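You operate a simulated robot arm through the tools that you are given. There is no shell and no other tool. Be economical: measure what you need, move in short steps, check, and stop when the job is done.

You run a simulated robot arm. Do the job below in one go: nothing can be reset, and whatever is moved stays where it is left.

JOB
Put things in order on the top of the cake bench. At the end: the yellow post block from the top of the cake bench stands on top of the white filter jar; the silver clean screen stands on top of the grey pipe plug; the green rubber insert stands where the brown cake lump stood; the brown cake lump from the top of the cake bench is in the blue round tub; the clear measuring cylinder from the top of the cake bench stands where the green rubber insert stood; whatever was shut is shut again. Leave all else as you found it, and nothing knocked over.
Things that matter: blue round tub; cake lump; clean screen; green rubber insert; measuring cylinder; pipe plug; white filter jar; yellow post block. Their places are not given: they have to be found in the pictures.

It is judged by the outcome, as a careful person would: the job done as asked, and still so three seconds after it is handed in. It fails if anything else is knocked over, pushed out of place, dropped, spilled or broken.

ROBOT AND FRAMES
A 7-joint arm with a two-finger gripper, fixed in place. Base frame: the origin is at the foot of the arm, x ahead of it, y to its left, z up; the work surface is at about z = 0.78. Units: m, rad, N and s.
With the tool pointing down near the work surface it reaches from about 0.34 to 0.72 m from the base axis. Its first joint turns from -1.152 to 1.152 rad. Payload 2.45 kg.
Tool frame: the origin (TCP) lies between the finger pads and is the grasp point; the fingertips stand 0.026 m ahead of it; z points along the fingers, y is the line along which they close. The gripper opens to 0.096 m. The gripper's body begins 0.069 m behind the TCP.
Orientation is told as [roll, pitch, yaw] about the base's x, y, z axes, in that order, counted from this pose: with the fingers straight down and closing along the base's y, the tool's x points along the base's -x, its y along +y and its z along -z.

CONTROLS
- The arm moves only by the tool play_rows. Its argument "targets" is a list of rows, each a list of 7 numbers: the shift along the tool's x, y, z in m, then the turn, a rotation vector about the tool's x, y, z in rad, then the gripper command, from -1 (shut) to 1 (fully open), values between in proportion. In form: [[tx, ty, tz, rx, ry, rz, fingers], ...]. A call has 1 to 8 rows; each row is the pose to reach, as a shift and turn from the pose commanded when the call began, along the tool's axes at that moment. Rows are played at 5 a second. More than 0.05 m and 0.15 rad between two rows, or a gripper value outside its range, and nothing of the call is played. A pose out of reach is approached as far as the arm can. The call stops where the force on the tool passes 40 N (or 10 N more than at its start, if that is more) or the arm is blocked; 0.2 s more then pass. Each finger halts on what it meets, pressing with about 21 N; the grip force reading is that of the motor and also rises with nothing between the fingers. The clock runs only during rows and for 0.2 s after the last one: add rows that repeat a pose to give the fingers time. It gives the time, the measured TCP pose, the force on the tool (base axes), the opening and the grip force at its end, in the units of the frame above (readings bear some noise), with the torque about the TCP (base axes, N m) and any sound that the robot's microphone picked up.
- Cameras (640 x 400 px; columns grow to the right, rows downward): "scene" is fixed at [0.1608, -0.403, 1.4204]; the picture's right is [0.71, -0.71, 0.00], its down [-0.49, -0.49, -0.72] and it looks along [0.51, 0.51, -0.69] (base axes); focal length 331 px, centre (320, 200). "wrist" rides on the gripper at [0.082, 0.003, -0.098] in the tool frame; the picture's right is [-0.04, 1.00, 0.00], its down [-0.73, -0.03, -0.68] and it looks along [-0.68, -0.03, 0.73] (tool axes); focal length 256 px, centre (320, 200).
- snapshot(camera): a new picture of that camera. No time passes.
- probe_pixels(camera, pixels): for up to 12 pixels [column, row] of the newest picture of that camera ("zoom" is the newest enlarged one), the place [x, y, z] in the base frame of the surface seen there, good to about 0.003 m, but the place of the scene camera against the robot may be out by one fixed shift of up to 0.018 m in any direction. No time passes.
- close_up(camera, box): a new picture of the part [left, top, right, bottom] of that camera's present view, enlarged. No time passes.
- job_done(): hands the job in; it is judged then, once.

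Keep the steps short. Do not move on a guess: measure, check each grasp and each placing, and mend mistakes. In all there are 80 turns and 54 pictures (those below and enlarged ones count). Leave the gripper open and the arm clear of the work at the hand-in unless told otherwise, and finish with a single line.

The tools are called after "Emit:" by a JSON object that holds its "name" and its "arguments". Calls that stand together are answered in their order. play_rows: Moves the arm, as the interface text tells. Its arguments: {"type":"object","properties":{"targets":{"type":"array"}},"required":["targets"]} The other tools are called the same way: snapshot (camera) takes a picture; probe_pixels (camera, pixels) gives the place of the surface under pixels of a picture; close_up (camera, box) takes an enlarged picture of a part of a camera's view; job_done () hands the job in.

At the start:

```text
time_s: 0.0
tcp_pos: [0.2946, 0.1904, 1.1176]
tool_rot: [0.0, 0.0, -0.001]
wrist_force: [0.0, -0.2, 0.3]
ft_torque: [0.0, 0.02, -0.01]
width: 0.096
grip_force: 0.1
```

scene: 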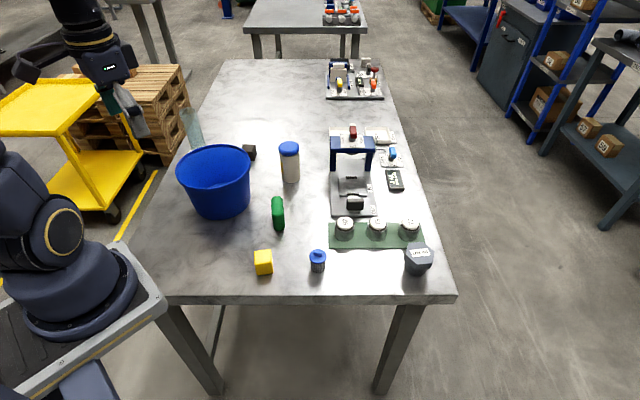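
wrist: 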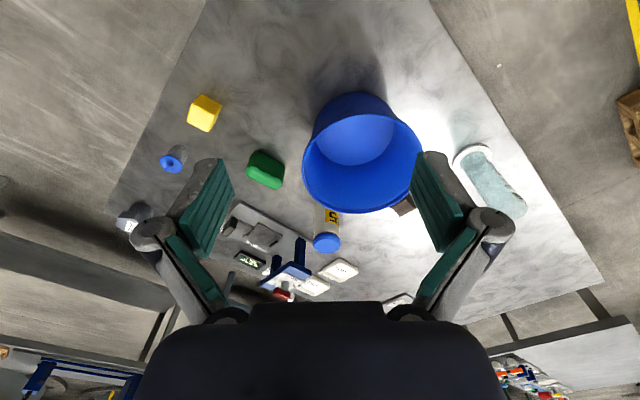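

I see the tub, yellow block, green insert, jar, dark lump and the clear cylinder behind the tub. I'll enlarge the areas to identify the plug and the screen.

Emit:
{"name": "close_up", "arguments": {"camera": "scene", "box": [300, 110, 460, 290]}}

Emit:
{"name": "close_up", "arguments": {"camera": "scene", "box": [160, 90, 330, 290]}}

```text
2.22 times, centred on (380, 200) of scene
```

zoom: 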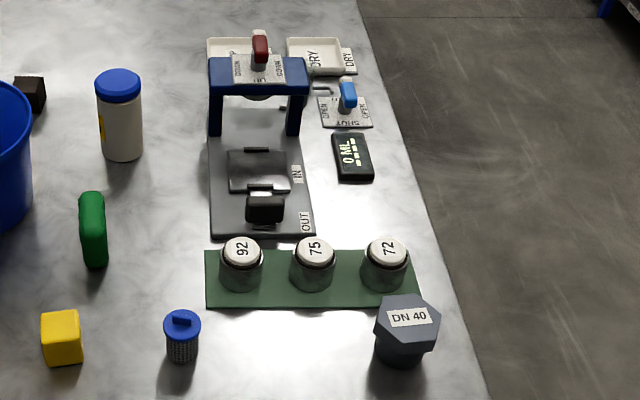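

```text
2.00 times, centred on (245, 190) of scene
```

zoom: 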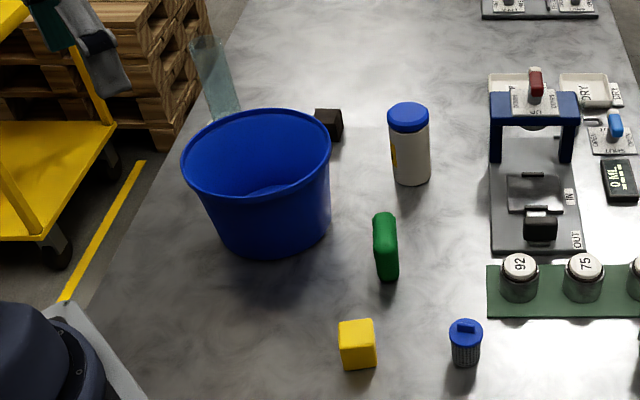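

Next I'll look closer at the apparatus and the mesh item with the blue cap.

Emit:
{"name": "close_up", "arguments": {"camera": "scene", "box": [320, 115, 416, 175]}}

Emit:
{"name": "close_up", "arguments": {"camera": "scene", "box": [320, 165, 416, 225]}}

Emit:
{"name": "close_up", "arguments": {"camera": "scene", "box": [290, 230, 370, 280]}}

Emit:
{"name": "close_up", "arguments": {"camera": "scene", "box": [310, 50, 400, 106]}}

```text
6.67 times, centred on (368, 145) of scene
```

zoom: 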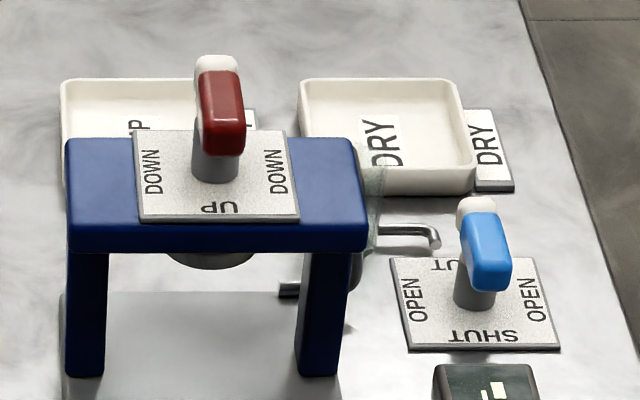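

```text
6.67 times, centred on (368, 195) of scene
```

zoom: 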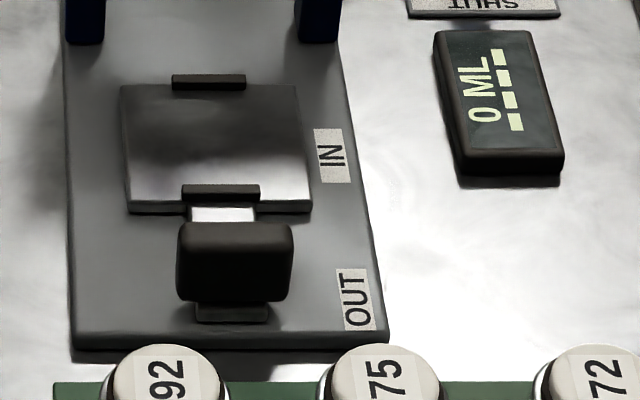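

```text
8.00 times, centred on (330, 255) of scene
```

zoom: 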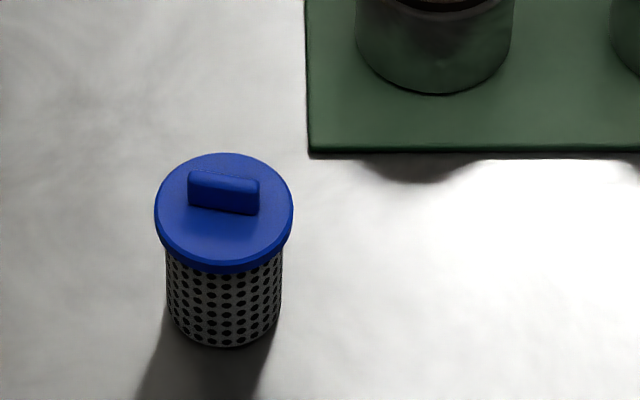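

```text
7.11 times, centred on (355, 78) of scene
```

zoom: 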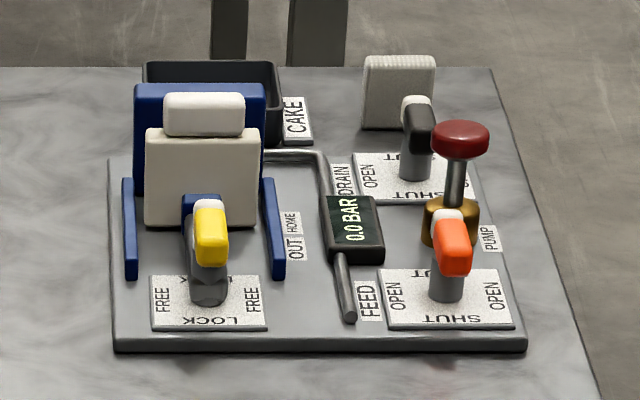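

The perforated silver cylinder with the blue cap is the screen, and the grey hexagon marked "DN 40" is the plug. Next I measure everything in the scene picture, then check against the wrist picture to find the fixed shift.

Emit:
{"name": "probe_pixels", "arguments": {"camera": "scene", "pixels": [[263, 255], [264, 268], [317, 254], [318, 268], [418, 250], [278, 202], [279, 222], [289, 148], [291, 170], [249, 148], [250, 157], [190, 120]]}}

Emit:
{"name": "probe_pixels", "arguments": {"camera": "wrist", "pixels": [[208, 101], [198, 120], [170, 163], [268, 157], [262, 175], [326, 243], [402, 206], [362, 150], [473, 150], [500, 190], [355, 95], [340, 268]]}}

Emit:
{"name": "probe_pixels", "arguments": {"camera": "scene", "pixels": [[178, 170], [250, 170], [214, 146], [216, 180], [216, 216], [201, 135], [194, 110], [183, 110], [418, 270], [405, 257], [431, 257], [300, 190]]}}

```text
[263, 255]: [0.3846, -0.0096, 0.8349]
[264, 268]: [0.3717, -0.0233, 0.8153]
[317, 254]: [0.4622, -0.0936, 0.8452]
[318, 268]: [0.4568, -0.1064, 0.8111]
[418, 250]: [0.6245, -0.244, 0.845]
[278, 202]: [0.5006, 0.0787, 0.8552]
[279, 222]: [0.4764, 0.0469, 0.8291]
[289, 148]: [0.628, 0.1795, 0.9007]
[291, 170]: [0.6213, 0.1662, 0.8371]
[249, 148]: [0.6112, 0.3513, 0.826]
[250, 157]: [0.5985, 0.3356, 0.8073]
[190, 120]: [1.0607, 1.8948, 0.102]
```

```text
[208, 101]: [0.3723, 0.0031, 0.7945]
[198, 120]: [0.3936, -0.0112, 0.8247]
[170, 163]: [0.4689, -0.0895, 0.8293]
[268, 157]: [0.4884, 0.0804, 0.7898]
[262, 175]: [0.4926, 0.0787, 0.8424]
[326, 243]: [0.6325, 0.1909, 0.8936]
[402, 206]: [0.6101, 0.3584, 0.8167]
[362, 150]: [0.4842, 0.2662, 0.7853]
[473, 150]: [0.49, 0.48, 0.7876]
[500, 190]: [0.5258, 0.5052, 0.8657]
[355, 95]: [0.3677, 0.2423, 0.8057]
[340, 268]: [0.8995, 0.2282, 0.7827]
```

```text
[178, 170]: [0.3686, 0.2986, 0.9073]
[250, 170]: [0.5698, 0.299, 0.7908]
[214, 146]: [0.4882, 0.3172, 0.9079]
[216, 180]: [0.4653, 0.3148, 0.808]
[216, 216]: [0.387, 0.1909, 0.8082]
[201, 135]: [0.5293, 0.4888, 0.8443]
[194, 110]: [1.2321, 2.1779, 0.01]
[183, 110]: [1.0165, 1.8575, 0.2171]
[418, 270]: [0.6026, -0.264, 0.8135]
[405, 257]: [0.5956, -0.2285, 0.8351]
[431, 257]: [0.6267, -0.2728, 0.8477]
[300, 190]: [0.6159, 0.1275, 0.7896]
```

The scene probes read about 8 mm high, and shifted by several mm. I'll measure with the enlarged wrist picture instead, starting with the lump, tub, cylinder, green insert and jar.

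Emit:
{"name": "close_up", "arguments": {"camera": "wrist", "box": [290, 80, 540, 236]}}

Emit:
{"name": "close_up", "arguments": {"camera": "wrist", "box": [150, 80, 350, 260]}}

```text
2.56 times, centred on (415, 158) of wrist
```

zoom: 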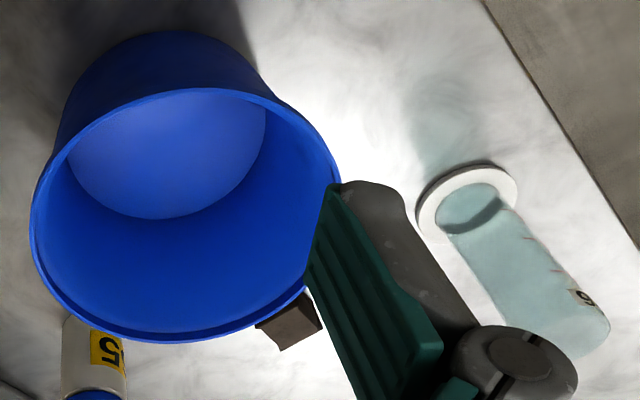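

```text
2.22 times, centred on (250, 170) of wrist
```

zoom: 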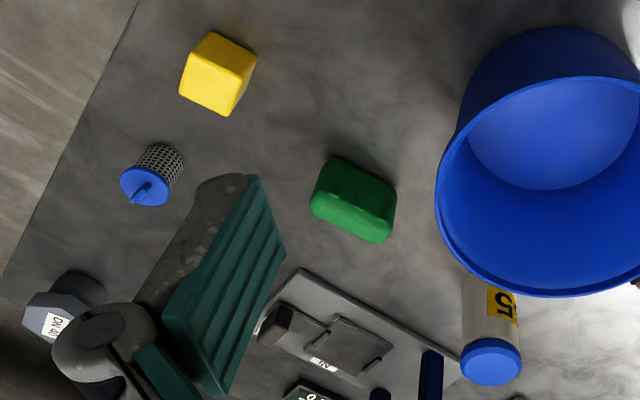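

I'm moving to a viewpoint nearer the lump and the cylinder, well above everything.

Emit:
{"name": "play_rows", "arguments": {"targets": [[-0.02, 0.035, 0.012, 0, 0, 0, 1], [-0.035, 0.07, 0.024, 0, 0, 0, 1], [-0.053, 0.105, 0.035, 0, 0, 0, 1], [-0.07, 0.14, 0.047, 0, 0, 0, 1], [-0.088, 0.175, 0.058, 0, 0, 0, 1], [-0.105, 0.21, 0.07, 0, 0, 0, 1]]}}

Emit:
{"name": "snapshot", "arguments": {"camera": "wrist"}}

```text
time_s: 1.4
tcp_pos: [0.3995, 0.3995, 1.0478]
tool_rot: [-0.001, 0.001, 0.0]
wrist_force: [0.4, 0.3, -0.6]
ft_torque: [0.0, 0.01, -0.03]
width: 0.096
grip_force: 0.1
```

```text
43 pictures are left
```

wrist: 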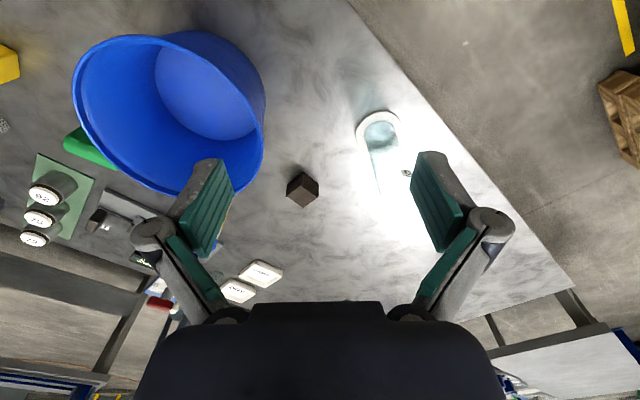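

The lump is at (303,188) and the cylinder's base is at (378,130). I enlarge both and probe them.

Emit:
{"name": "close_up", "arguments": {"camera": "wrist", "box": [270, 90, 430, 220]}}

Emit:
{"name": "probe_pixels", "arguments": {"camera": "wrist", "pixels": [[302, 182], [303, 188], [296, 195], [310, 198], [303, 206], [287, 185], [318, 183], [362, 130], [395, 118], [375, 140], [90, 60], [262, 150]]}}

```text
3.08 times, centred on (350, 155) of wrist
```

zoom: 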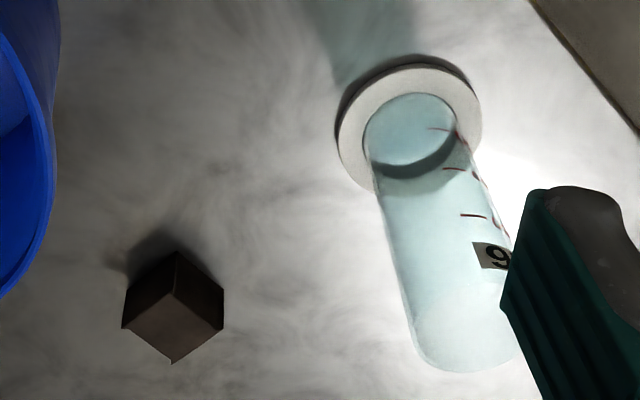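

```text
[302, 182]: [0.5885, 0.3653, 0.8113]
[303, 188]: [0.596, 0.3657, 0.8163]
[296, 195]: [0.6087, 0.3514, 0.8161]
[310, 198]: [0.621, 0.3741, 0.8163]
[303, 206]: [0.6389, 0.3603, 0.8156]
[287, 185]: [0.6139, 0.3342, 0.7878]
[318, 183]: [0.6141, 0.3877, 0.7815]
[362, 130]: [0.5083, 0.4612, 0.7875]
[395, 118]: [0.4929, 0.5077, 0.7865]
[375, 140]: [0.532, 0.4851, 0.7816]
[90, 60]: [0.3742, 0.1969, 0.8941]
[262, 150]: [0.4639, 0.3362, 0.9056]
```

Emit:
{"name": "probe_pixels", "arguments": {"camera": "zoom", "pixels": [[174, 296], [220, 325], [172, 358], [126, 328], [338, 150], [480, 120], [430, 68], [376, 190], [490, 255], [470, 370], [385, 220], [464, 340]]}}

```text
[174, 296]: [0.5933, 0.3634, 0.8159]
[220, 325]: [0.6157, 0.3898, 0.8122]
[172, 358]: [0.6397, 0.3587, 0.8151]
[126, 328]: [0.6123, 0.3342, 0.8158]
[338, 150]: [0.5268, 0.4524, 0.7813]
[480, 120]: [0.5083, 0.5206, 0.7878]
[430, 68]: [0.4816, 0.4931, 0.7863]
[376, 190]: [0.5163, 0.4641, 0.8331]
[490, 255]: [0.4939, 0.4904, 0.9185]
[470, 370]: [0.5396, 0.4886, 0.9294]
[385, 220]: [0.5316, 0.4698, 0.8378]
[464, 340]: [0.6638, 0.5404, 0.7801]
```

Lump: centre about (0.615, 0.362), top z 0.816, its edges turned about 41° to the base axes. Next I need the tub rim exactly, to keep clear of it.

Emit:
{"name": "probe_pixels", "arguments": {"camera": "wrist", "pixels": [[76, 95], [82, 65], [110, 43], [150, 40], [200, 60], [235, 92], [255, 125], [260, 160], [180, 193], [140, 183], [110, 160], [90, 130]]}}

Emit:
{"name": "close_up", "arguments": {"camera": "wrist", "box": [60, 20, 280, 210]}}

```text
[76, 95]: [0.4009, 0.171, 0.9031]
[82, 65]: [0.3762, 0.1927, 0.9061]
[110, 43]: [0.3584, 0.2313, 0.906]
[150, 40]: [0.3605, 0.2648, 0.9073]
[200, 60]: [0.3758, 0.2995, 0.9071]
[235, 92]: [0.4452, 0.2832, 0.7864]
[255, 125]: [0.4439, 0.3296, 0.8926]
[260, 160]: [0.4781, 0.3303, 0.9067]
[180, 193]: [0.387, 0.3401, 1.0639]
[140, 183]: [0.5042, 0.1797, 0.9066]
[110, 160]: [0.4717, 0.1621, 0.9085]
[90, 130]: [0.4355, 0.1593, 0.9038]
```

```text
2.11 times, centred on (170, 115) of wrist
```

zoom: 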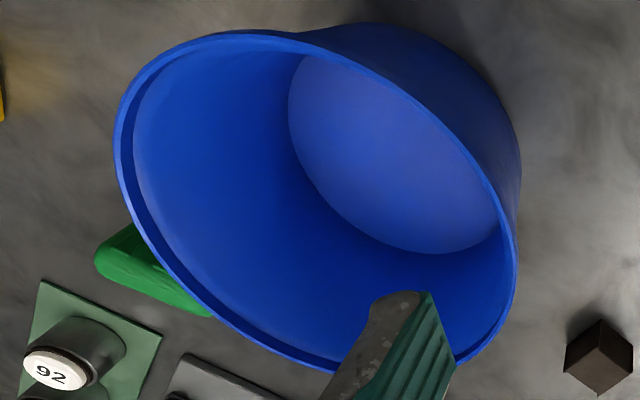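

Tub rim: centre (0.447, 0.245), radius 0.09, top z 0.907, so the lump has clear room. I turn the tool by 0.71 rad and go above the lump at z 0.95.

Emit:
{"name": "play_rows", "arguments": {"targets": [[-0.036, -0.006, 0.016, 0, 0, -0.118, 1], [-0.072, -0.0125, 0.033, 0, 0, -0.237, 0.8], [-0.108, -0.019, 0.049, 0, 0, -0.355, 0.6], [-0.144, -0.025, 0.065, 0, 0, -0.473, 0.5], [-0.18, -0.031, 0.081, 0, 0, -0.592, 0.5], [-0.2155, -0.0375, 0.0978, 0, 0, -0.71, 0.5], [-0.2155, -0.0375, 0.0978, 0, 0, -0.71, 0.5]]}}

Emit:
{"name": "close_up", "arguments": {"camera": "wrist", "box": [160, 100, 480, 300]}}

```text
time_s: 3.0
tcp_pos: [0.6144, 0.3604, 0.9489]
tool_rot: [0.001, 0.003, 0.713]
wrist_force: [-0.3, 0.7, 0.9]
ft_torque: [0.0, 0.0, -0.03]
width: 0.0719
grip_force: 0.1
```

```text
2.00 times, centred on (320, 200) of wrist
```

zoom: 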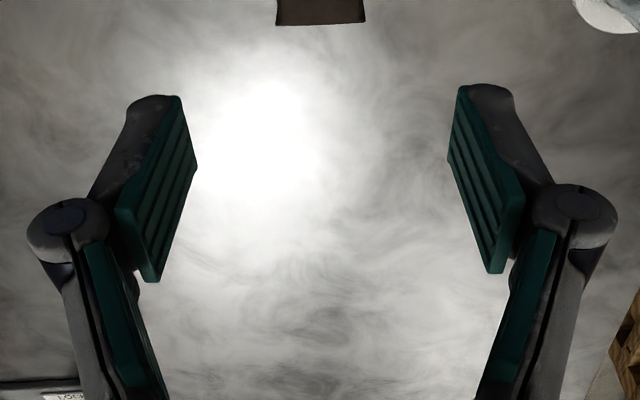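

The lump (zoom columns 275–365) is centred between the fingers and square to them. I go straight down to z 0.812 and close.

Emit:
{"name": "play_rows", "arguments": {"targets": [[0, 0, 0.045, 0, 0, 0, 0.5], [0, 0, 0.09, 0, 0, 0, 0.5], [0, 0, 0.12, 0, 0, 0, 0.5], [0, 0, 0.137, 0, 0, 0, 0.5], [0, 0, 0.137, 0, 0, 0, -0.5], [0, 0, 0.137, 0, 0, 0, -0.5], [0, 0, 0.137, 0, 0, 0, -0.5]]}}

```text
time_s: 4.6
tcp_pos: [0.6082, 0.3571, 0.8134]
tool_rot: [-0.001, 0.0, 0.709]
wrist_force: [-0.5, 0.2, 0.0]
ft_torque: [-0.03, -0.02, 0.0]
width: 0.0437
grip_force: 21.1
out of reach, approached as far as the arm can: row 2, 3, 4, 5, 6, 7
```

Reach ended at (0.608, 0.357), but the fingers hold something 0.044 wide. I'll check with a picture.

Emit:
{"name": "close_up", "arguments": {"camera": "wrist", "box": [160, 0, 480, 200]}}

Emit:
{"name": "close_up", "arguments": {"camera": "scene", "box": [200, 100, 320, 175]}}

```text
2.00 times, centred on (320, 100) of wrist
```

zoom: 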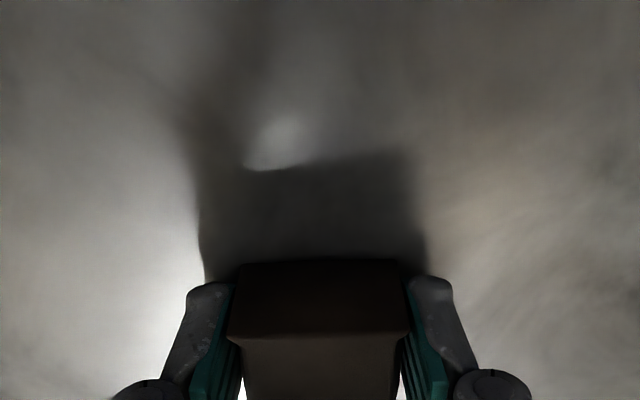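

```text
5.33 times, centred on (260, 138) of scene
```

zoom: 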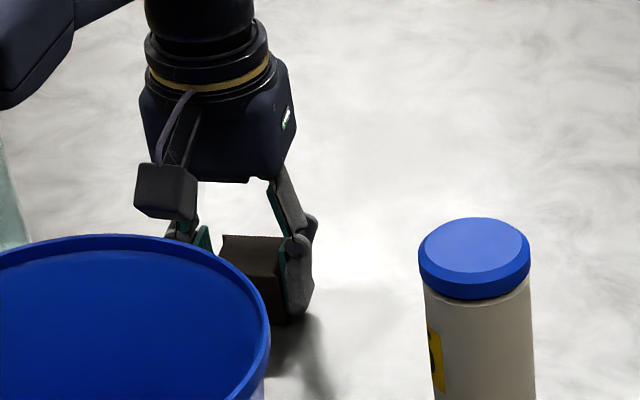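

The lump sits squarely in the pads. I lift straight up 0.2 m.

Emit:
{"name": "play_rows", "arguments": {"targets": [[0, 0, -0.03, 0, 0, 0, -0.5], [0, 0, -0.07, 0, 0, 0, -0.5], [0, 0, -0.11, 0, 0, 0, -0.5], [0, 0, -0.15, 0, 0, 0, -0.5], [0, 0, -0.2, 0, 0, 0, -0.5]]}}

```text
time_s: 5.8
tcp_pos: [0.6092, 0.3565, 1.0133]
tool_rot: [0.001, 0.001, 0.709]
wrist_force: [-0.4, -0.2, 0.3]
ft_torque: [0.06, -0.01, -0.01]
width: 0.0241
grip_force: 0.1
```

The gripper now reads 0.024 wide with no force, so the lump was lost. I'll look.

Emit:
{"name": "snapshot", "arguments": {"camera": "wrist"}}

Emit:
{"name": "close_up", "arguments": {"camera": "scene", "box": [200, 80, 320, 175]}}

```text
37 pictures are left
```

wrist: 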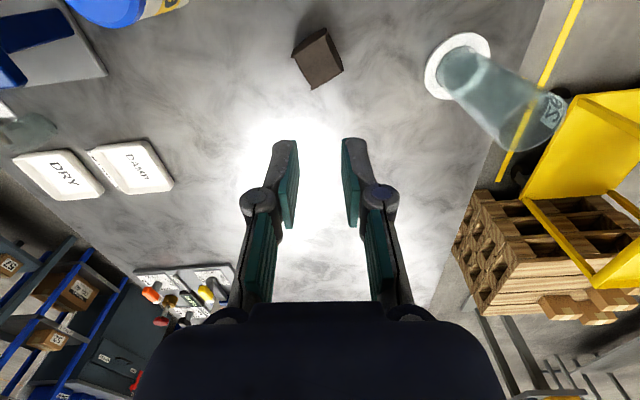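

```text
4.21 times, centred on (260, 128) of scene
```

zoom: 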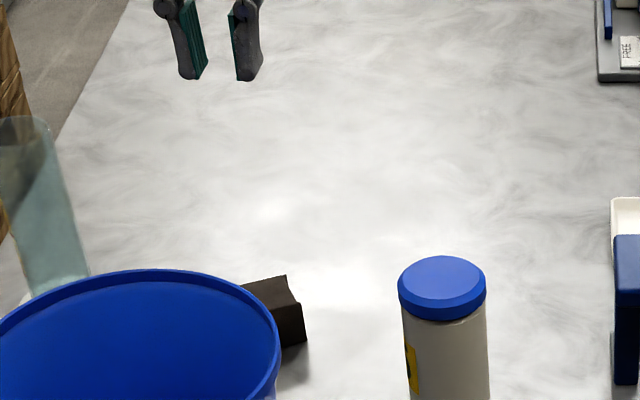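

The lump stayed on the bench, slightly turned. The grip was incomplete because the reach ran out. I enlarge and measure it again.

Emit:
{"name": "close_up", "arguments": {"camera": "wrist", "box": [270, 10, 370, 110]}}

Emit:
{"name": "probe_pixels", "arguments": {"camera": "wrist", "pixels": [[327, 33], [296, 57], [313, 87], [340, 70], [318, 62], [302, 65], [335, 55], [293, 52], [310, 33], [300, 45], [342, 68], [330, 32]]}}

```text
4.00 times, centred on (320, 60) of wrist
```

zoom: 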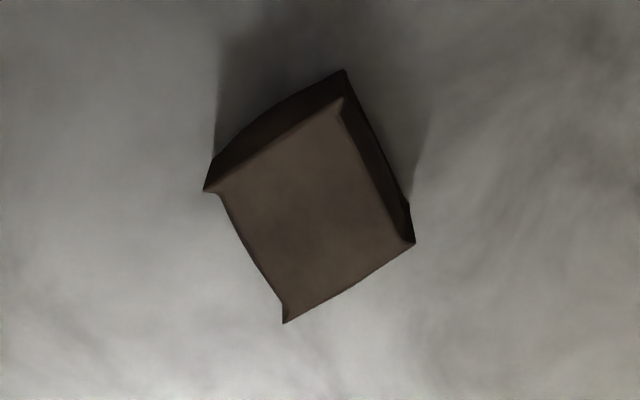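

```text
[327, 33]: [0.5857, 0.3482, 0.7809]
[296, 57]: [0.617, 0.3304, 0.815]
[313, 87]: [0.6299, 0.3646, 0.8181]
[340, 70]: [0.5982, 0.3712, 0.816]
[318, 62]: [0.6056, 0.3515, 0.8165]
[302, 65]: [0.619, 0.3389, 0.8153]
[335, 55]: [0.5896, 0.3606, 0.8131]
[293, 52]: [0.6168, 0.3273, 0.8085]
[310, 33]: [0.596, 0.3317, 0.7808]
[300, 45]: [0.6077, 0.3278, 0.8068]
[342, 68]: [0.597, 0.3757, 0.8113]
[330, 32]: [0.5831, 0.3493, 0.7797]
```

Now the lump is at about (0.607, 0.351) with edges near 70°/160°. I turn the tool to yaw −0.35, open to 0.072, go above it and check the alignment.

Emit:
{"name": "play_rows", "arguments": {"targets": [[0.001, 0, 0.008, 0, 0, 0.133, 0], [0.002, 0, 0.016, 0, 0, 0.265, 0.3], [0.003, -0.001, 0.024, 0, 0, 0.398, 0.5], [0.004, -0.001, 0.032, 0, 0, 0.53, 0.5], [0.005, -0.001, 0.04, 0, 0, 0.663, 0.5], [0.006, -0.002, 0.048, 0, 0, 0.795, 0.5], [0.007, -0.002, 0.055, 0, 0, 0.928, 0.5], [0.0073, -0.0023, 0.058, 0, 0, 1.06, 0.5]]}}

Emit:
{"name": "close_up", "arguments": {"camera": "wrist", "box": [200, 0, 440, 150]}}

```text
time_s: 7.6
tcp_pos: [0.6055, 0.3517, 0.956]
tool_rot: [-0.001, -0.001, -0.353]
wrist_force: [0.1, 0.9, -0.1]
ft_torque: [-0.01, -0.01, 0.05]
width: 0.072
grip_force: 0.0
```

```text
2.67 times, centred on (320, 75) of wrist
```

zoom: 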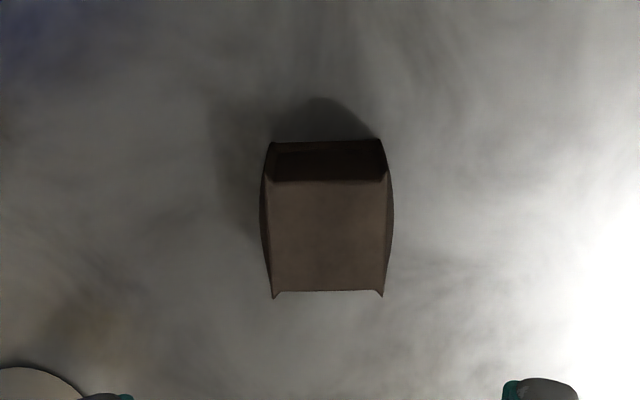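

It's square to the fingers now. I'll probe its top face to check the centre.

Emit:
{"name": "probe_pixels", "arguments": {"camera": "zoom", "pixels": [[272, 186], [384, 186], [276, 288], [380, 288], [328, 238], [264, 238], [391, 238]]}}

```text
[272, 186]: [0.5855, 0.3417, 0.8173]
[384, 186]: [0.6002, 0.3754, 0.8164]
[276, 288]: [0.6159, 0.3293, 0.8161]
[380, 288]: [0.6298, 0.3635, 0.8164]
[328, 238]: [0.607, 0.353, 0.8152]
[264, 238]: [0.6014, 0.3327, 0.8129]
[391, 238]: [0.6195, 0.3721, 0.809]
```

Centre (0.6075, 0.3525), bulging sides about 0.043 wide, which explains the slip when held off centre. I go down centred to z 0.810 and close.

Emit:
{"name": "play_rows", "arguments": {"targets": [[-0.001, 0.001, 0.045, 0, 0, 0, 0.5], [-0.002, 0.0015, 0.09, 0, 0, 0, 0.5], [-0.002, 0.0015, 0.125, 0, 0, 0, 0.5], [-0.002, 0.0015, 0.146, 0, 0, 0, 0.5], [-0.002, 0.0015, 0.146, 0, 0, 0, 0], [-0.002, 0.0015, 0.146, 0, 0, 0, -1], [-0.002, 0.0015, 0.146, 0, 0, 0, -1], [-0.002, 0.0015, 0.146, 0, 0, 0, -1]]}}

```text
time_s: 9.4
tcp_pos: [0.607, 0.3514, 0.8094]
tool_rot: [0.001, 0.0, -0.35]
wrist_force: [0.5, -0.6, 0.7]
ft_torque: [-0.03, -0.02, -0.04]
width: 0.0476
grip_force: 20.8
```

Gripped at 0.048 wide. I lift slowly by 3 cm first and check.

Emit:
{"name": "play_rows", "arguments": {"targets": [[0, 0, 0, 0, 0, 0, -1], [0, 0, -0.005, 0, 0, 0, -1], [0, 0, -0.01, 0, 0, 0, -1], [0, 0, -0.02, 0, 0, 0, -1], [0, 0, -0.03, 0, 0, 0, -1]]}}

Emit:
{"name": "close_up", "arguments": {"camera": "wrist", "box": [200, 80, 440, 230]}}

```text
time_s: 10.6
tcp_pos: [0.6059, 0.3511, 0.8392]
tool_rot: [0.0, 0.0, -0.349]
wrist_force: [0.8, 0.1, -0.9]
ft_torque: [0.04, 0.01, 0.01]
width: 0.0472
grip_force: 21.2
```

```text
2.67 times, centred on (320, 155) of wrist
```

zoom: 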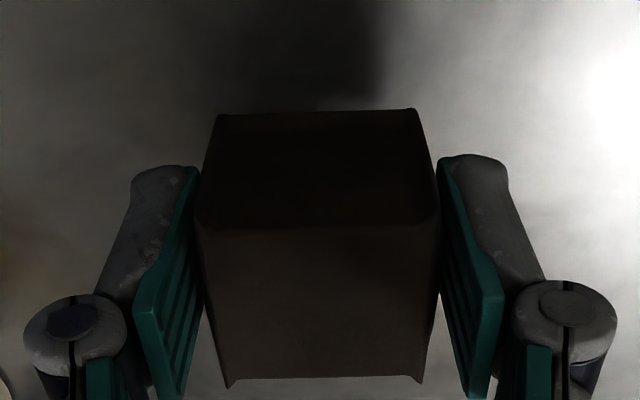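

The lump is held. I lift to z 0.99 and carry it over the tub centre.

Emit:
{"name": "play_rows", "arguments": {"targets": [[0, 0, -0.05, 0, 0, 0, -1], [0, 0, -0.1, 0, 0, 0, -1], [0, 0, -0.15, 0, 0, 0, -1], [0.0226, -0.031, -0.15, 0, 0, 0, -1], [0.0452, -0.062, -0.15, 0, 0, 0, -1], [0.068, -0.092, -0.15, 0, 0, 0, -1], [0.0904, -0.123, -0.15, 0, 0, 0, -1], [0.113, -0.154, -0.15, 0, 0, 0, -1]]}}

Emit:
{"name": "snapshot", "arguments": {"camera": "scene"}}

```text
time_s: 12.4
tcp_pos: [0.4492, 0.2469, 0.9905]
tool_rot: [0.0, 0.0, -0.35]
wrist_force: [0.2, 0.0, -0.5]
ft_torque: [-0.01, 0.0, 0.03]
width: 0.0476
grip_force: 21.3
```

```text
32 pictures are left
```

scene: 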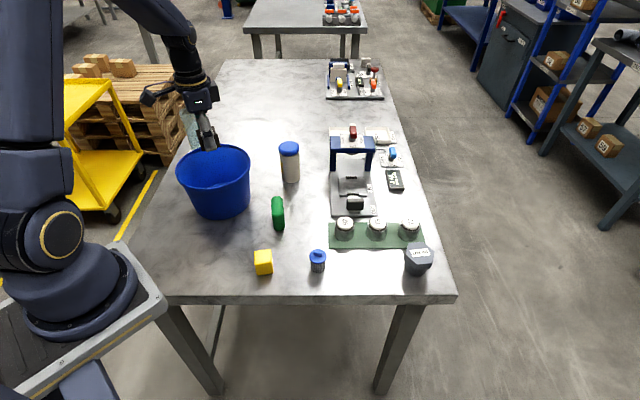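

Over the tub. I lower to z 0.836 so the lump is about 2 cm above the floor, release, and come back up.

Emit:
{"name": "play_rows", "arguments": {"targets": [[0, 0, 0.05, 0, 0, 0, -1], [0, 0, 0.1, 0, 0, 0, -1], [0, 0, 0.135, 0, 0, 0, -1], [0, 0, 0.154, 0, 0, 0, -1], [0, 0, 0.154, 0, 0, 0, -1], [0, 0, 0.154, 0, 0, 0, 0.5], [0, 0, 0.154, 0, 0, 0, 0.5], [0, 0, 0.154, 0, 0, 0, 0.5]]}}

Emit:
{"name": "play_rows", "arguments": {"targets": [[0, 0, -0.05, 0, 0, 0, 0.5], [0, 0, -0.1, 0, 0, 0, 0.5], [0, 0, -0.15, 0, 0, 0, 0.5], [0, 0, -0.2, 0, 0, 0, 0.5], [0, 0, -0.2, 0, 0, 0, 0.5]]}}

Emit:
{"name": "snapshot", "arguments": {"camera": "wrist"}}

```text
time_s: 14.2
tcp_pos: [0.4506, 0.2461, 0.8366]
tool_rot: [0.0, 0.0, -0.351]
wrist_force: [0.5, -0.8, -0.1]
ft_torque: [0.01, 0.0, 0.01]
width: 0.0721
grip_force: 0.0
```

```text
time_s: 15.4
tcp_pos: [0.4485, 0.2449, 1.0331]
tool_rot: [0.0, 0.0, -0.348]
wrist_force: [-0.5, 0.2, 0.7]
ft_torque: [0.02, 0.0, -0.01]
width: 0.0723
grip_force: 0.1
```

```text
31 pictures are left
```

wrist: 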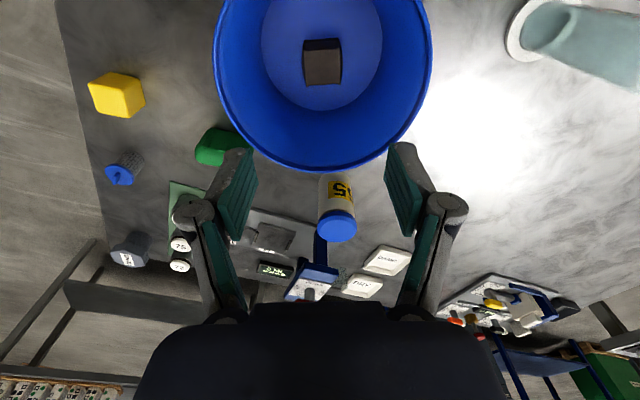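

The lump lies in the tub. Next I move to view the green insert from nearby with the tool at yaw 0.

Emit:
{"name": "play_rows", "arguments": {"targets": [[0.003, -0.043, 0, 0, 0, -0.07, 1], [0.007, -0.086, 0, 0, 0, -0.14, 1], [0.01, -0.128, 0, 0, 0, -0.21, 1], [0.0134, -0.171, 0, 0, 0, -0.28, 1], [0.0167, -0.2135, 0, 0, 0, -0.348, 1], [0.0167, -0.2135, 0, 0, 0, -0.348, 1]]}}

Emit:
{"name": "snapshot", "arguments": {"camera": "wrist"}}

```text
time_s: 16.8
tcp_pos: [0.3564, 0.0486, 1.0355]
tool_rot: [0.001, 0.002, -0.003]
wrist_force: [-0.7, 0.1, -0.2]
ft_torque: [0.02, 0.02, -0.01]
width: 0.096
grip_force: 0.0
```

```text
30 pictures are left
```

wrist: 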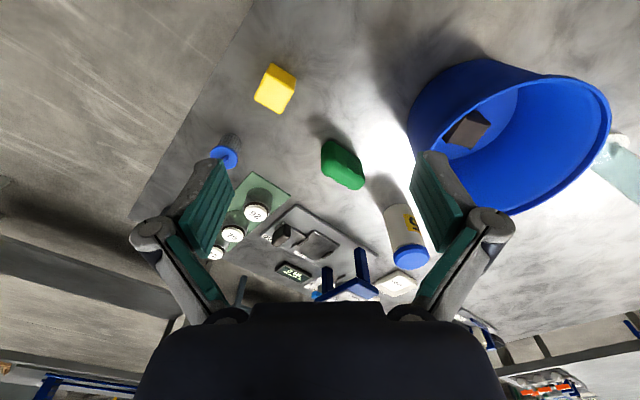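

Emit:
{"name": "close_up", "arguments": {"camera": "wrist", "box": [290, 120, 386, 200]}}

Emit:
{"name": "probe_pixels", "arguments": {"camera": "wrist", "pixels": [[325, 146], [335, 140], [341, 158], [332, 168], [350, 165], [360, 163], [345, 180], [358, 186], [341, 172], [350, 148], [275, 90], [224, 152]]}}

```text
5.00 times, centred on (338, 160) of wrist
```

zoom: 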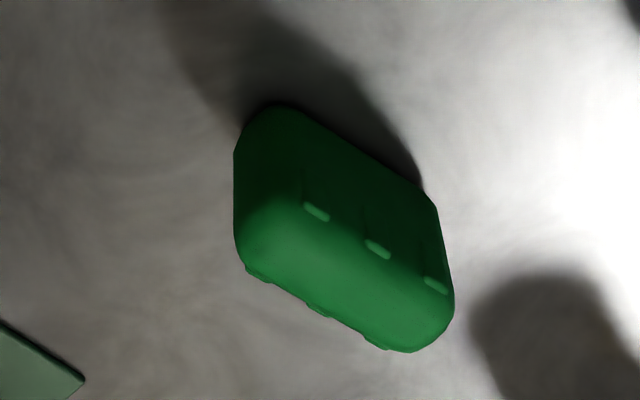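

```text
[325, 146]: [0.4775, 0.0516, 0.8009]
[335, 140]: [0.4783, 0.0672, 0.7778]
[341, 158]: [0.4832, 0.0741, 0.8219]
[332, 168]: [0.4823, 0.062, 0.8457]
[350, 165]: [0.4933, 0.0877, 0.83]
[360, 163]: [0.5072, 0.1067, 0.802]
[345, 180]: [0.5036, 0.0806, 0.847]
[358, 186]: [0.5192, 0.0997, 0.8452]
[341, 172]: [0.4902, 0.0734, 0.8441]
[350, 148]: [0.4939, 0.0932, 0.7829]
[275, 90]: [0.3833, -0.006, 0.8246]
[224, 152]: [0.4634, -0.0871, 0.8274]
```

Emit:
{"name": "probe_pixels", "arguments": {"camera": "zoom", "pixels": [[250, 225], [345, 265], [440, 300], [250, 265], [320, 310], [400, 345], [450, 310], [330, 290], [275, 250], [390, 315], [270, 108], [420, 190]]}}

```text
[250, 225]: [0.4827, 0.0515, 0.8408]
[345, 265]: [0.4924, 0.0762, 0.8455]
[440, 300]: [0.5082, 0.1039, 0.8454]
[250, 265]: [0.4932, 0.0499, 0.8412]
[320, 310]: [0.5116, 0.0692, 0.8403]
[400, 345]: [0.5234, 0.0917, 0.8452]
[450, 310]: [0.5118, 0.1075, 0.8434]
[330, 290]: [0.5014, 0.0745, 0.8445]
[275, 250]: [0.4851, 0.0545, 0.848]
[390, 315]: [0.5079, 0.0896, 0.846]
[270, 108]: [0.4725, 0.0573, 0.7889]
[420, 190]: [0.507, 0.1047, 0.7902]
```

Green insert: centre about (0.501, 0.077), long axis near 57°, top z 0.847. I will hold it 12 mm off centre toward its near end, so the far spot stays in reach. I go above it with yaw +1.0.

Emit:
{"name": "play_rows", "arguments": {"targets": [[-0.02, 0.003, 0.014, 0, 0, -0.143, 1], [-0.04, 0.005, 0.028, 0, 0, -0.286, 0.7], [-0.06, 0.008, 0.043, 0, 0, -0.429, 0.4], [-0.08, 0.01, 0.057, 0, 0, -0.571, 0.3], [-0.1, 0.013, 0.072, 0, 0, -0.714, 0.3], [-0.12, 0.016, 0.086, 0, 0, -0.857, 0.3], [-0.138, 0.018, 0.1, 0, 0, -1.0, 0.3], [-0.138, 0.018, 0.1, 0, 0, -1.0, 0.3]]}}

Emit:
{"name": "close_up", "arguments": {"camera": "wrist", "box": [200, 0, 440, 150]}}

```text
time_s: 18.6
tcp_pos: [0.4991, 0.0699, 0.9344]
tool_rot: [-0.001, 0.0, 0.999]
wrist_force: [-0.6, 0.0, 0.3]
ft_torque: [-0.01, 0.0, -0.02]
width: 0.0622
grip_force: 0.1
```

```text
2.67 times, centred on (320, 75) of wrist
```

zoom: 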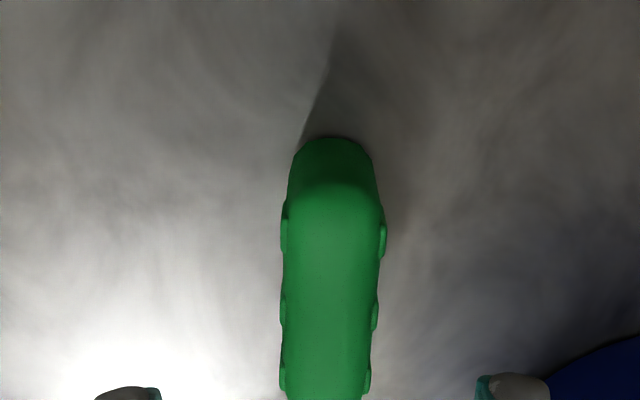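

Emit:
{"name": "probe_pixels", "arguments": {"camera": "zoom", "pixels": [[335, 195], [295, 215], [375, 215], [286, 310], [372, 315], [330, 250], [330, 320], [327, 392], [332, 150]]}}

Emit:
{"name": "close_up", "arguments": {"camera": "wrist", "box": [200, 60, 440, 210]}}

```text
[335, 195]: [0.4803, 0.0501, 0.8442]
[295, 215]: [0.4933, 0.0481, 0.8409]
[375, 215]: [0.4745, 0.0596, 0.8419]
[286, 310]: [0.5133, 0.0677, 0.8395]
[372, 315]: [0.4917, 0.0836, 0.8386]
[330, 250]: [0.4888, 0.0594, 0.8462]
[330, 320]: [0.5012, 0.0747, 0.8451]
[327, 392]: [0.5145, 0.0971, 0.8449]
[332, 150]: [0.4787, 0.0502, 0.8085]
```

```text
2.67 times, centred on (320, 135) of wrist
```

zoom: 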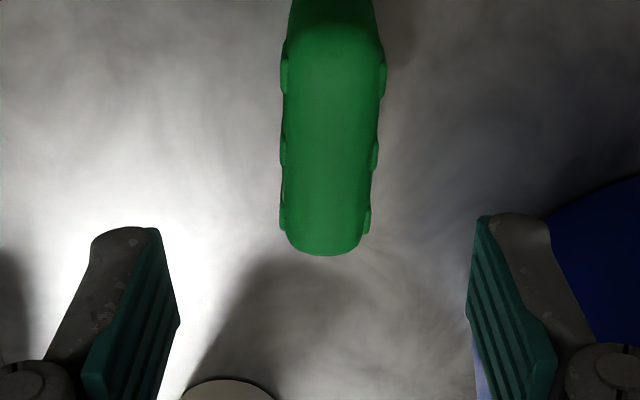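

Centred laterally. I shift about 6 mm back along the block, turn 0.05 rad, go down to z 0.83 and close.

Emit:
{"name": "play_rows", "arguments": {"targets": [[0.0066, 0.002, 0.03, 0, 0, 0.05, 0.3], [0.0066, 0.002, 0.06, 0, 0, 0.05, 0.3], [0.0066, 0.002, 0.085, 0, 0, 0.05, 0.3], [0.0066, 0.002, 0.104, 0, 0, 0.05, 0.3], [0.0066, 0.002, 0.104, 0, 0, 0.05, -1], [0.0066, 0.002, 0.104, 0, 0, 0.05, -1], [0.0066, 0.002, 0.104, 0, 0, 0.05, -1], [0.0066, 0.002, 0.104, 0, 0, 0.05, -1]]}}

Emit:
{"name": "play_rows", "arguments": {"targets": [[0, 0, -0.005, 0, 0, 0, -1], [0, 0, -0.02, 0, 0, 0, -1], [0, 0, -0.04, 0, 0, 0, -1]]}}

Emit:
{"name": "close_up", "arguments": {"camera": "wrist", "box": [200, 80, 440, 230]}}

```text
time_s: 20.4
tcp_pos: [0.4918, 0.065, 0.8288]
tool_rot: [-0.001, 0.0, 0.948]
wrist_force: [0.6, 0.7, 0.3]
ft_torque: [-0.02, 0.03, -0.03]
width: 0.0276
grip_force: 20.9
```

```text
time_s: 21.2
tcp_pos: [0.4923, 0.0656, 0.8705]
tool_rot: [-0.001, -0.001, 0.948]
wrist_force: [0.5, 0.1, -0.9]
ft_torque: [-0.03, 0.01, 0.02]
width: 0.0276
grip_force: 21.5
```

```text
2.67 times, centred on (320, 155) of wrist
```

zoom: 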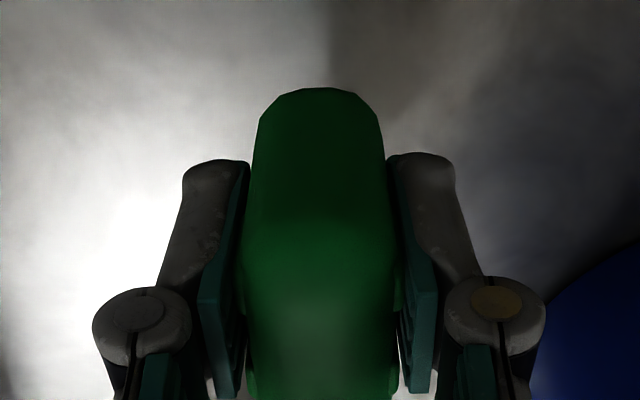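

The green insert is firmly held. I lift to z 0.99 and carry it above the lump's old spot, clear over the jar and tub.

Emit:
{"name": "play_rows", "arguments": {"targets": [[0, 0, -0.04, 0, 0, 0, -1], [0, 0, -0.08, 0, 0, 0, -1], [0, 0, -0.12, 0, 0, 0, -1], [-0.043, 0.0105, -0.12, 0, 0, 0, -1], [-0.086, 0.021, -0.12, 0, 0, 0, -1], [-0.128, 0.0315, -0.12, 0, 0, 0, -1], [-0.171, 0.042, -0.12, 0, 0, 0, -1], [-0.214, 0.0526, -0.12, 0, 0, 0, -1]]}}

Emit:
{"name": "play_rows", "arguments": {"targets": [[-0.043, 0.0105, 0, 0, 0, 0, -1], [-0.0857, 0.021, 0, 0, 0, 0, -1], [-0.0857, 0.021, 0.03, 0, 0, 0, -1], [-0.0857, 0.021, 0.06, 0, 0, 0, -1], [-0.0857, 0.021, 0.06, 0, 0, 0, -1]]}}

Emit:
{"name": "snapshot", "arguments": {"camera": "wrist"}}

```text
time_s: 23.0
tcp_pos: [0.5752, 0.2684, 0.9898]
tool_rot: [-0.001, -0.001, 0.948]
wrist_force: [-0.7, 1.0, -1.2]
ft_torque: [-0.04, 0.03, -0.01]
width: 0.0274
grip_force: 21.5
```

```text
time_s: 24.2
tcp_pos: [0.6079, 0.3523, 0.9304]
tool_rot: [-0.001, -0.001, 0.948]
wrist_force: [-0.1, 0.1, -1.7]
ft_torque: [0.01, 0.06, -0.01]
width: 0.0276
grip_force: 21.1
```

```text
25 pictures are left
```

wrist: 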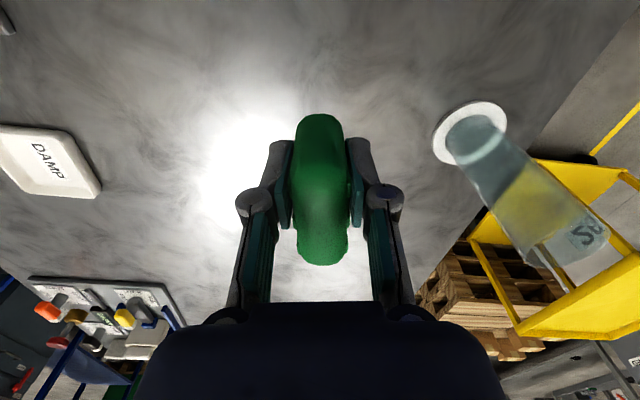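

On target. I lower to just touching (z 0.830), then open gently.

Emit:
{"name": "play_rows", "arguments": {"targets": [[0, 0, 0.04, 0, 0, 0, -1], [0, 0, 0.075, 0, 0, 0, -1], [0, 0, 0.092, 0, 0, 0, -1], [0, 0, 0.1, 0, 0, 0, -1], [0, 0, 0.1, 0, 0, 0, -1], [0, 0, 0.1, 0, 0, 0, -0.2], [0, 0, 0.1, 0, 0, 0, 0.1], [0, 0, 0.1, 0, 0, 0, 0.1]]}}

Emit:
{"name": "play_rows", "arguments": {"targets": [[0, 0, -0.04, 0, 0, 0, 0.1], [0, 0, -0.08, 0, 0, 0, 0.1], [0, 0, -0.12, 0, 0, 0, 0.1], [0, 0, -0.16, 0, 0, 0, 0.1]]}}

Emit:
{"name": "snapshot", "arguments": {"camera": "wrist"}}

```text
time_s: 26.0
tcp_pos: [0.6069, 0.3521, 0.8316]
tool_rot: [0.001, 0.0, 0.946]
wrist_force: [0.8, -0.9, 0.3]
ft_torque: [0.03, 0.04, -0.01]
width: 0.0529
grip_force: 0.2
```

```text
time_s: 27.0
tcp_pos: [0.6061, 0.351, 0.9904]
tool_rot: [-0.001, 0.004, 0.948]
wrist_force: [0.4, 0.1, 0.0]
ft_torque: [0.02, -0.01, -0.01]
width: 0.0528
grip_force: 0.0
```

```text
24 pictures are left
```

wrist: 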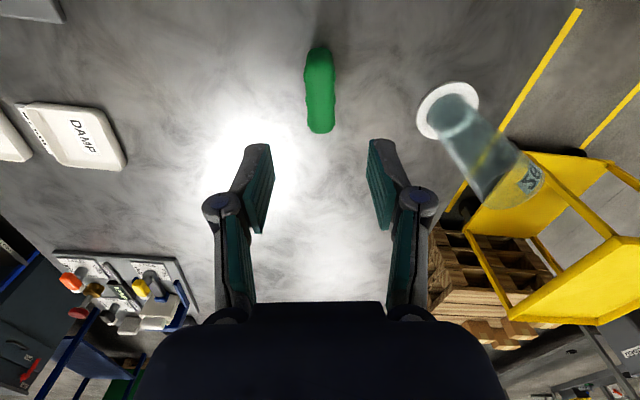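

The green insert stands on the lump's old spot. Now I measure the cylinder: base ring near (448,110), top near (520,185).

Emit:
{"name": "probe_pixels", "arguments": {"camera": "wrist", "pixels": [[420, 112], [448, 85], [475, 95], [430, 134], [424, 98], [465, 88], [440, 145], [495, 165], [520, 165], [490, 195], [530, 178], [320, 90]]}}

Emit:
{"name": "close_up", "arguments": {"camera": "wrist", "box": [400, 70, 560, 220]}}

```text
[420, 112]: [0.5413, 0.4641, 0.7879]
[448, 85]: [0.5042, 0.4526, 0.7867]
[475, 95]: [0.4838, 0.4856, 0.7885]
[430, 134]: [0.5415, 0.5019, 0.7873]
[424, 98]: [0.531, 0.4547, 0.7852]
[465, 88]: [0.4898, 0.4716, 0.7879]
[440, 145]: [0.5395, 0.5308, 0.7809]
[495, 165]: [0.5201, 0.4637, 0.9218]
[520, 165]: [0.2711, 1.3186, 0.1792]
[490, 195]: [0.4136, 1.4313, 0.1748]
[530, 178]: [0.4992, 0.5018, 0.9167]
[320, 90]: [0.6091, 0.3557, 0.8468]
```

```text
2.67 times, centred on (480, 145) of wrist
```

zoom: 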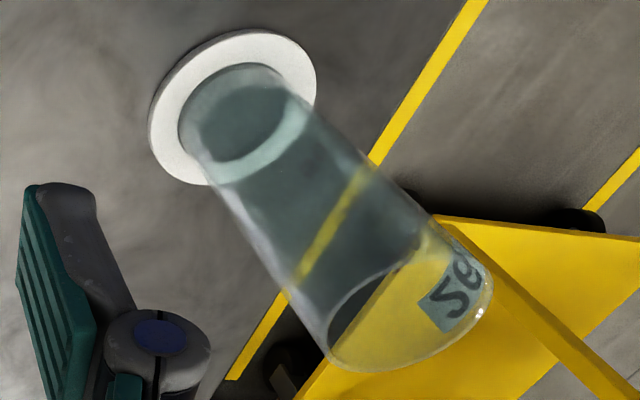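

Cylinder: centre about (0.515, 0.484), tube radius about 0.025, top near z 0.93. I go above it at z 0.99 with the gripper fully open and check.

Emit:
{"name": "play_rows", "arguments": {"targets": [[-0.0135, 0.038, -0.01, 0, 0, 0, 1], [-0.027, 0.0755, -0.01, 0, 0, 0, 1], [-0.0404, 0.113, -0.01, 0, 0, 0, 1], [-0.0539, 0.151, -0.01, 0, 0, 0, 1], [-0.0539, 0.151, -0.01, 0, 0, 0, 1]]}}

Emit:
{"name": "snapshot", "arguments": {"camera": "wrist"}}

```text
time_s: 28.2
tcp_pos: [0.5072, 0.4716, 0.998]
tool_rot: [0.0, 0.0, 0.947]
wrist_force: [0.2, -0.4, -0.5]
ft_torque: [0.02, 0.0, 0.02]
width: 0.096
grip_force: 0.1
out of reach, approached as far as the arm can: row 3, 4, 5
```

```text
22 pictures are left
```

wrist: 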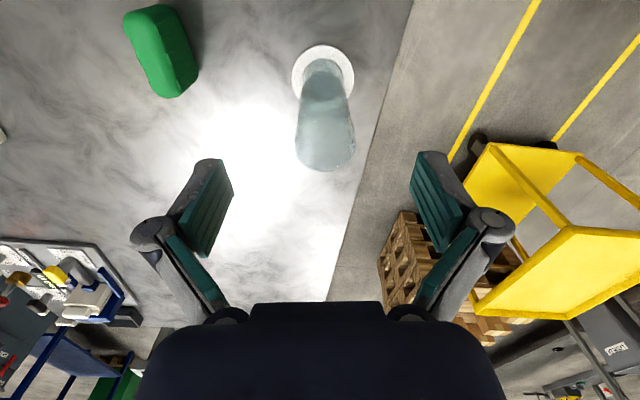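

Reach ended at r 0.693 here. I probe the cylinder from this view before deciding the grip point.

Emit:
{"name": "close_up", "arguments": {"camera": "wrist", "box": [270, 35, 380, 185]}}

Emit:
{"name": "probe_pixels", "arguments": {"camera": "wrist", "pixels": [[295, 75], [323, 48], [351, 72], [300, 90], [349, 88], [323, 53], [300, 150], [354, 145], [326, 168], [325, 135], [310, 110], [340, 110]]}}

```text
2.67 times, centred on (325, 110) of wrist
```

zoom: 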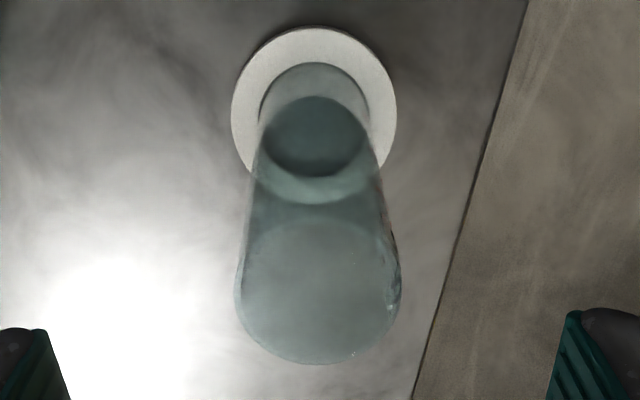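

```text
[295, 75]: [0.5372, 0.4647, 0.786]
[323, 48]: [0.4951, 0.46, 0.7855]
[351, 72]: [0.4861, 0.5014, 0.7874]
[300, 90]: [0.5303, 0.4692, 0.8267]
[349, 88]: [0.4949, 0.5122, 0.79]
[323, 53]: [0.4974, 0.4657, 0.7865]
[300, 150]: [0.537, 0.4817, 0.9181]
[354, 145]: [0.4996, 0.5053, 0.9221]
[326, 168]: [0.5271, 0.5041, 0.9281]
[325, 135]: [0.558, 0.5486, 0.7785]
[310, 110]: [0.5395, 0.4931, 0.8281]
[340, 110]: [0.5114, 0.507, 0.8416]
```

The tube is centred between the open fingers but about 1.5 cm further out. Reach is better lower down, so I go straight down to z 0.886 here with the fingers straddling the tube, then check.

Emit:
{"name": "play_rows", "arguments": {"targets": [[0, 0, 0.04, 0, 0, 0, 1], [0, 0, 0.075, 0, 0, 0, 1], [0, 0, 0.095, 0, 0, 0, 1], [0, 0, 0.112, 0, 0, 0, 1], [0, 0, 0.112, 0, 0, 0, 1]]}}

Emit:
{"name": "close_up", "arguments": {"camera": "wrist", "box": [160, 20, 480, 220]}}

```text
time_s: 29.4
tcp_pos: [0.5087, 0.4718, 0.8869]
tool_rot: [-0.001, 0.0, 0.947]
wrist_force: [-0.2, 0.5, -0.2]
ft_torque: [-0.01, 0.0, 0.0]
width: 0.0958
grip_force: 0.0
```

```text
2.00 times, centred on (320, 120) of wrist
```

zoom: 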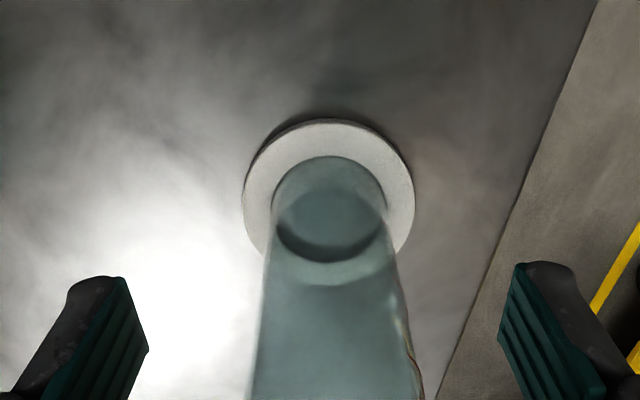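

I move outward 14 mm to centre the tube on the pads.

Emit:
{"name": "play_rows", "arguments": {"targets": [[-0.007, 0.001, 0, 0, 0, 0, 1], [-0.014, 0.002, 0, 0, 0, 0, 1], [-0.014, 0.002, 0, 0, 0, 0, 1]]}}

Emit:
{"name": "close_up", "arguments": {"camera": "wrist", "box": [160, 20, 480, 220]}}

```text
time_s: 30.2
tcp_pos: [0.5108, 0.4764, 0.8861]
tool_rot: [0.0, 0.0, 0.948]
wrist_force: [0.7, -1.0, 0.3]
ft_torque: [-0.02, -0.02, 0.01]
width: 0.0963
grip_force: 0.0
out of reach, approached as far as the arm can: row 2, 3
```

```text
2.00 times, centred on (320, 120) of wrist
```

zoom: 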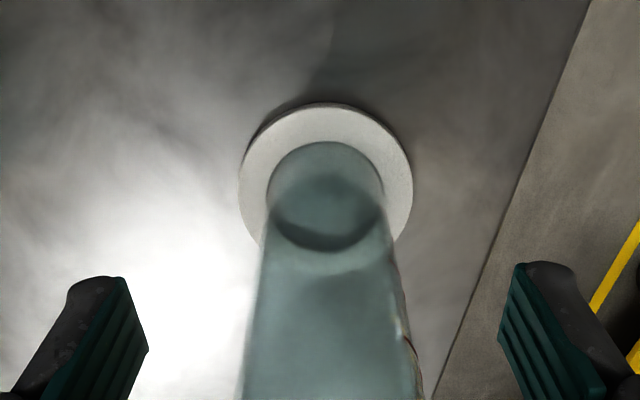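

Emit:
{"name": "probe_pixels", "arguments": {"camera": "zoom", "pixels": [[244, 195], [409, 195], [325, 108], [265, 135], [385, 135], [247, 210], [405, 215], [300, 300], [350, 300], [320, 370]]}}

```text
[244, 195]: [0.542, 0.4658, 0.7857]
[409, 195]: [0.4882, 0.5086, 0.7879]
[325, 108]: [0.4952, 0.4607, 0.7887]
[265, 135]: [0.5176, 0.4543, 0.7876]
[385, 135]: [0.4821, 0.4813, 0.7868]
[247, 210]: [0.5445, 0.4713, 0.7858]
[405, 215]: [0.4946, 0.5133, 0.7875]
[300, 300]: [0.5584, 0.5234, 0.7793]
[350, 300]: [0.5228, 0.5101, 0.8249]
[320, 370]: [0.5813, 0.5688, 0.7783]
```

Cylinder axis at (0.515, 0.487), 11 mm beyond the TCP. Straight-down reach ends here, so I tilt the fingers outward by 0.1 rad to gain it. The pads stay parallel to the tube.

Emit:
{"name": "play_rows", "arguments": {"targets": [[0, 0.0015, 0, 0, -0.05, 0, 1], [-0.003, 0.0028, 0, 0, -0.1, 0, 1], [-0.007, 0.0028, 0, 0, -0.1, 0, 1], [-0.011, 0.0028, 0, 0, -0.1, 0, 1], [-0.011, 0.0028, 0, 0, -0.1, 0, 1]]}}

```text
time_s: 31.4
tcp_pos: [0.5142, 0.4874, 0.8862]
tool_rot: [0.001, -0.099, 0.949]
wrist_force: [0.1, -0.1, 1.9]
ft_torque: [0.01, -0.01, 0.01]
width: 0.0959
grip_force: 0.1
```

TCP is now at the tube axis. I close and then lift slightly.

Emit:
{"name": "play_rows", "arguments": {"targets": [[0, 0, 0, 0, 0, 0, 0.3], [0, 0, 0, 0, 0, 0, -0.3], [0, 0, 0, 0, 0, 0, -1], [0, 0, 0, 0, 0, 0, -1], [0, 0, 0, 0, 0, 0, -1]]}}

Emit:
{"name": "close_up", "arguments": {"camera": "wrist", "box": [160, 20, 480, 220]}}

```text
time_s: 32.6
tcp_pos: [0.5131, 0.4876, 0.8867]
tool_rot: [0.0, -0.101, 0.948]
wrist_force: [0.2, -1.0, 1.1]
ft_torque: [-0.06, 0.01, 0.02]
width: 0.0461
grip_force: 20.3
```

```text
2.00 times, centred on (320, 120) of wrist
```

zoom: 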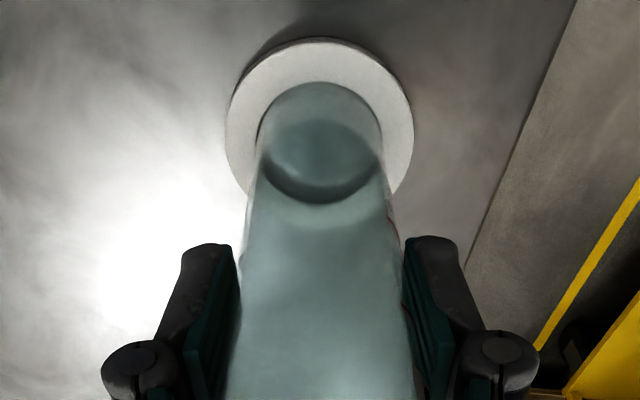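

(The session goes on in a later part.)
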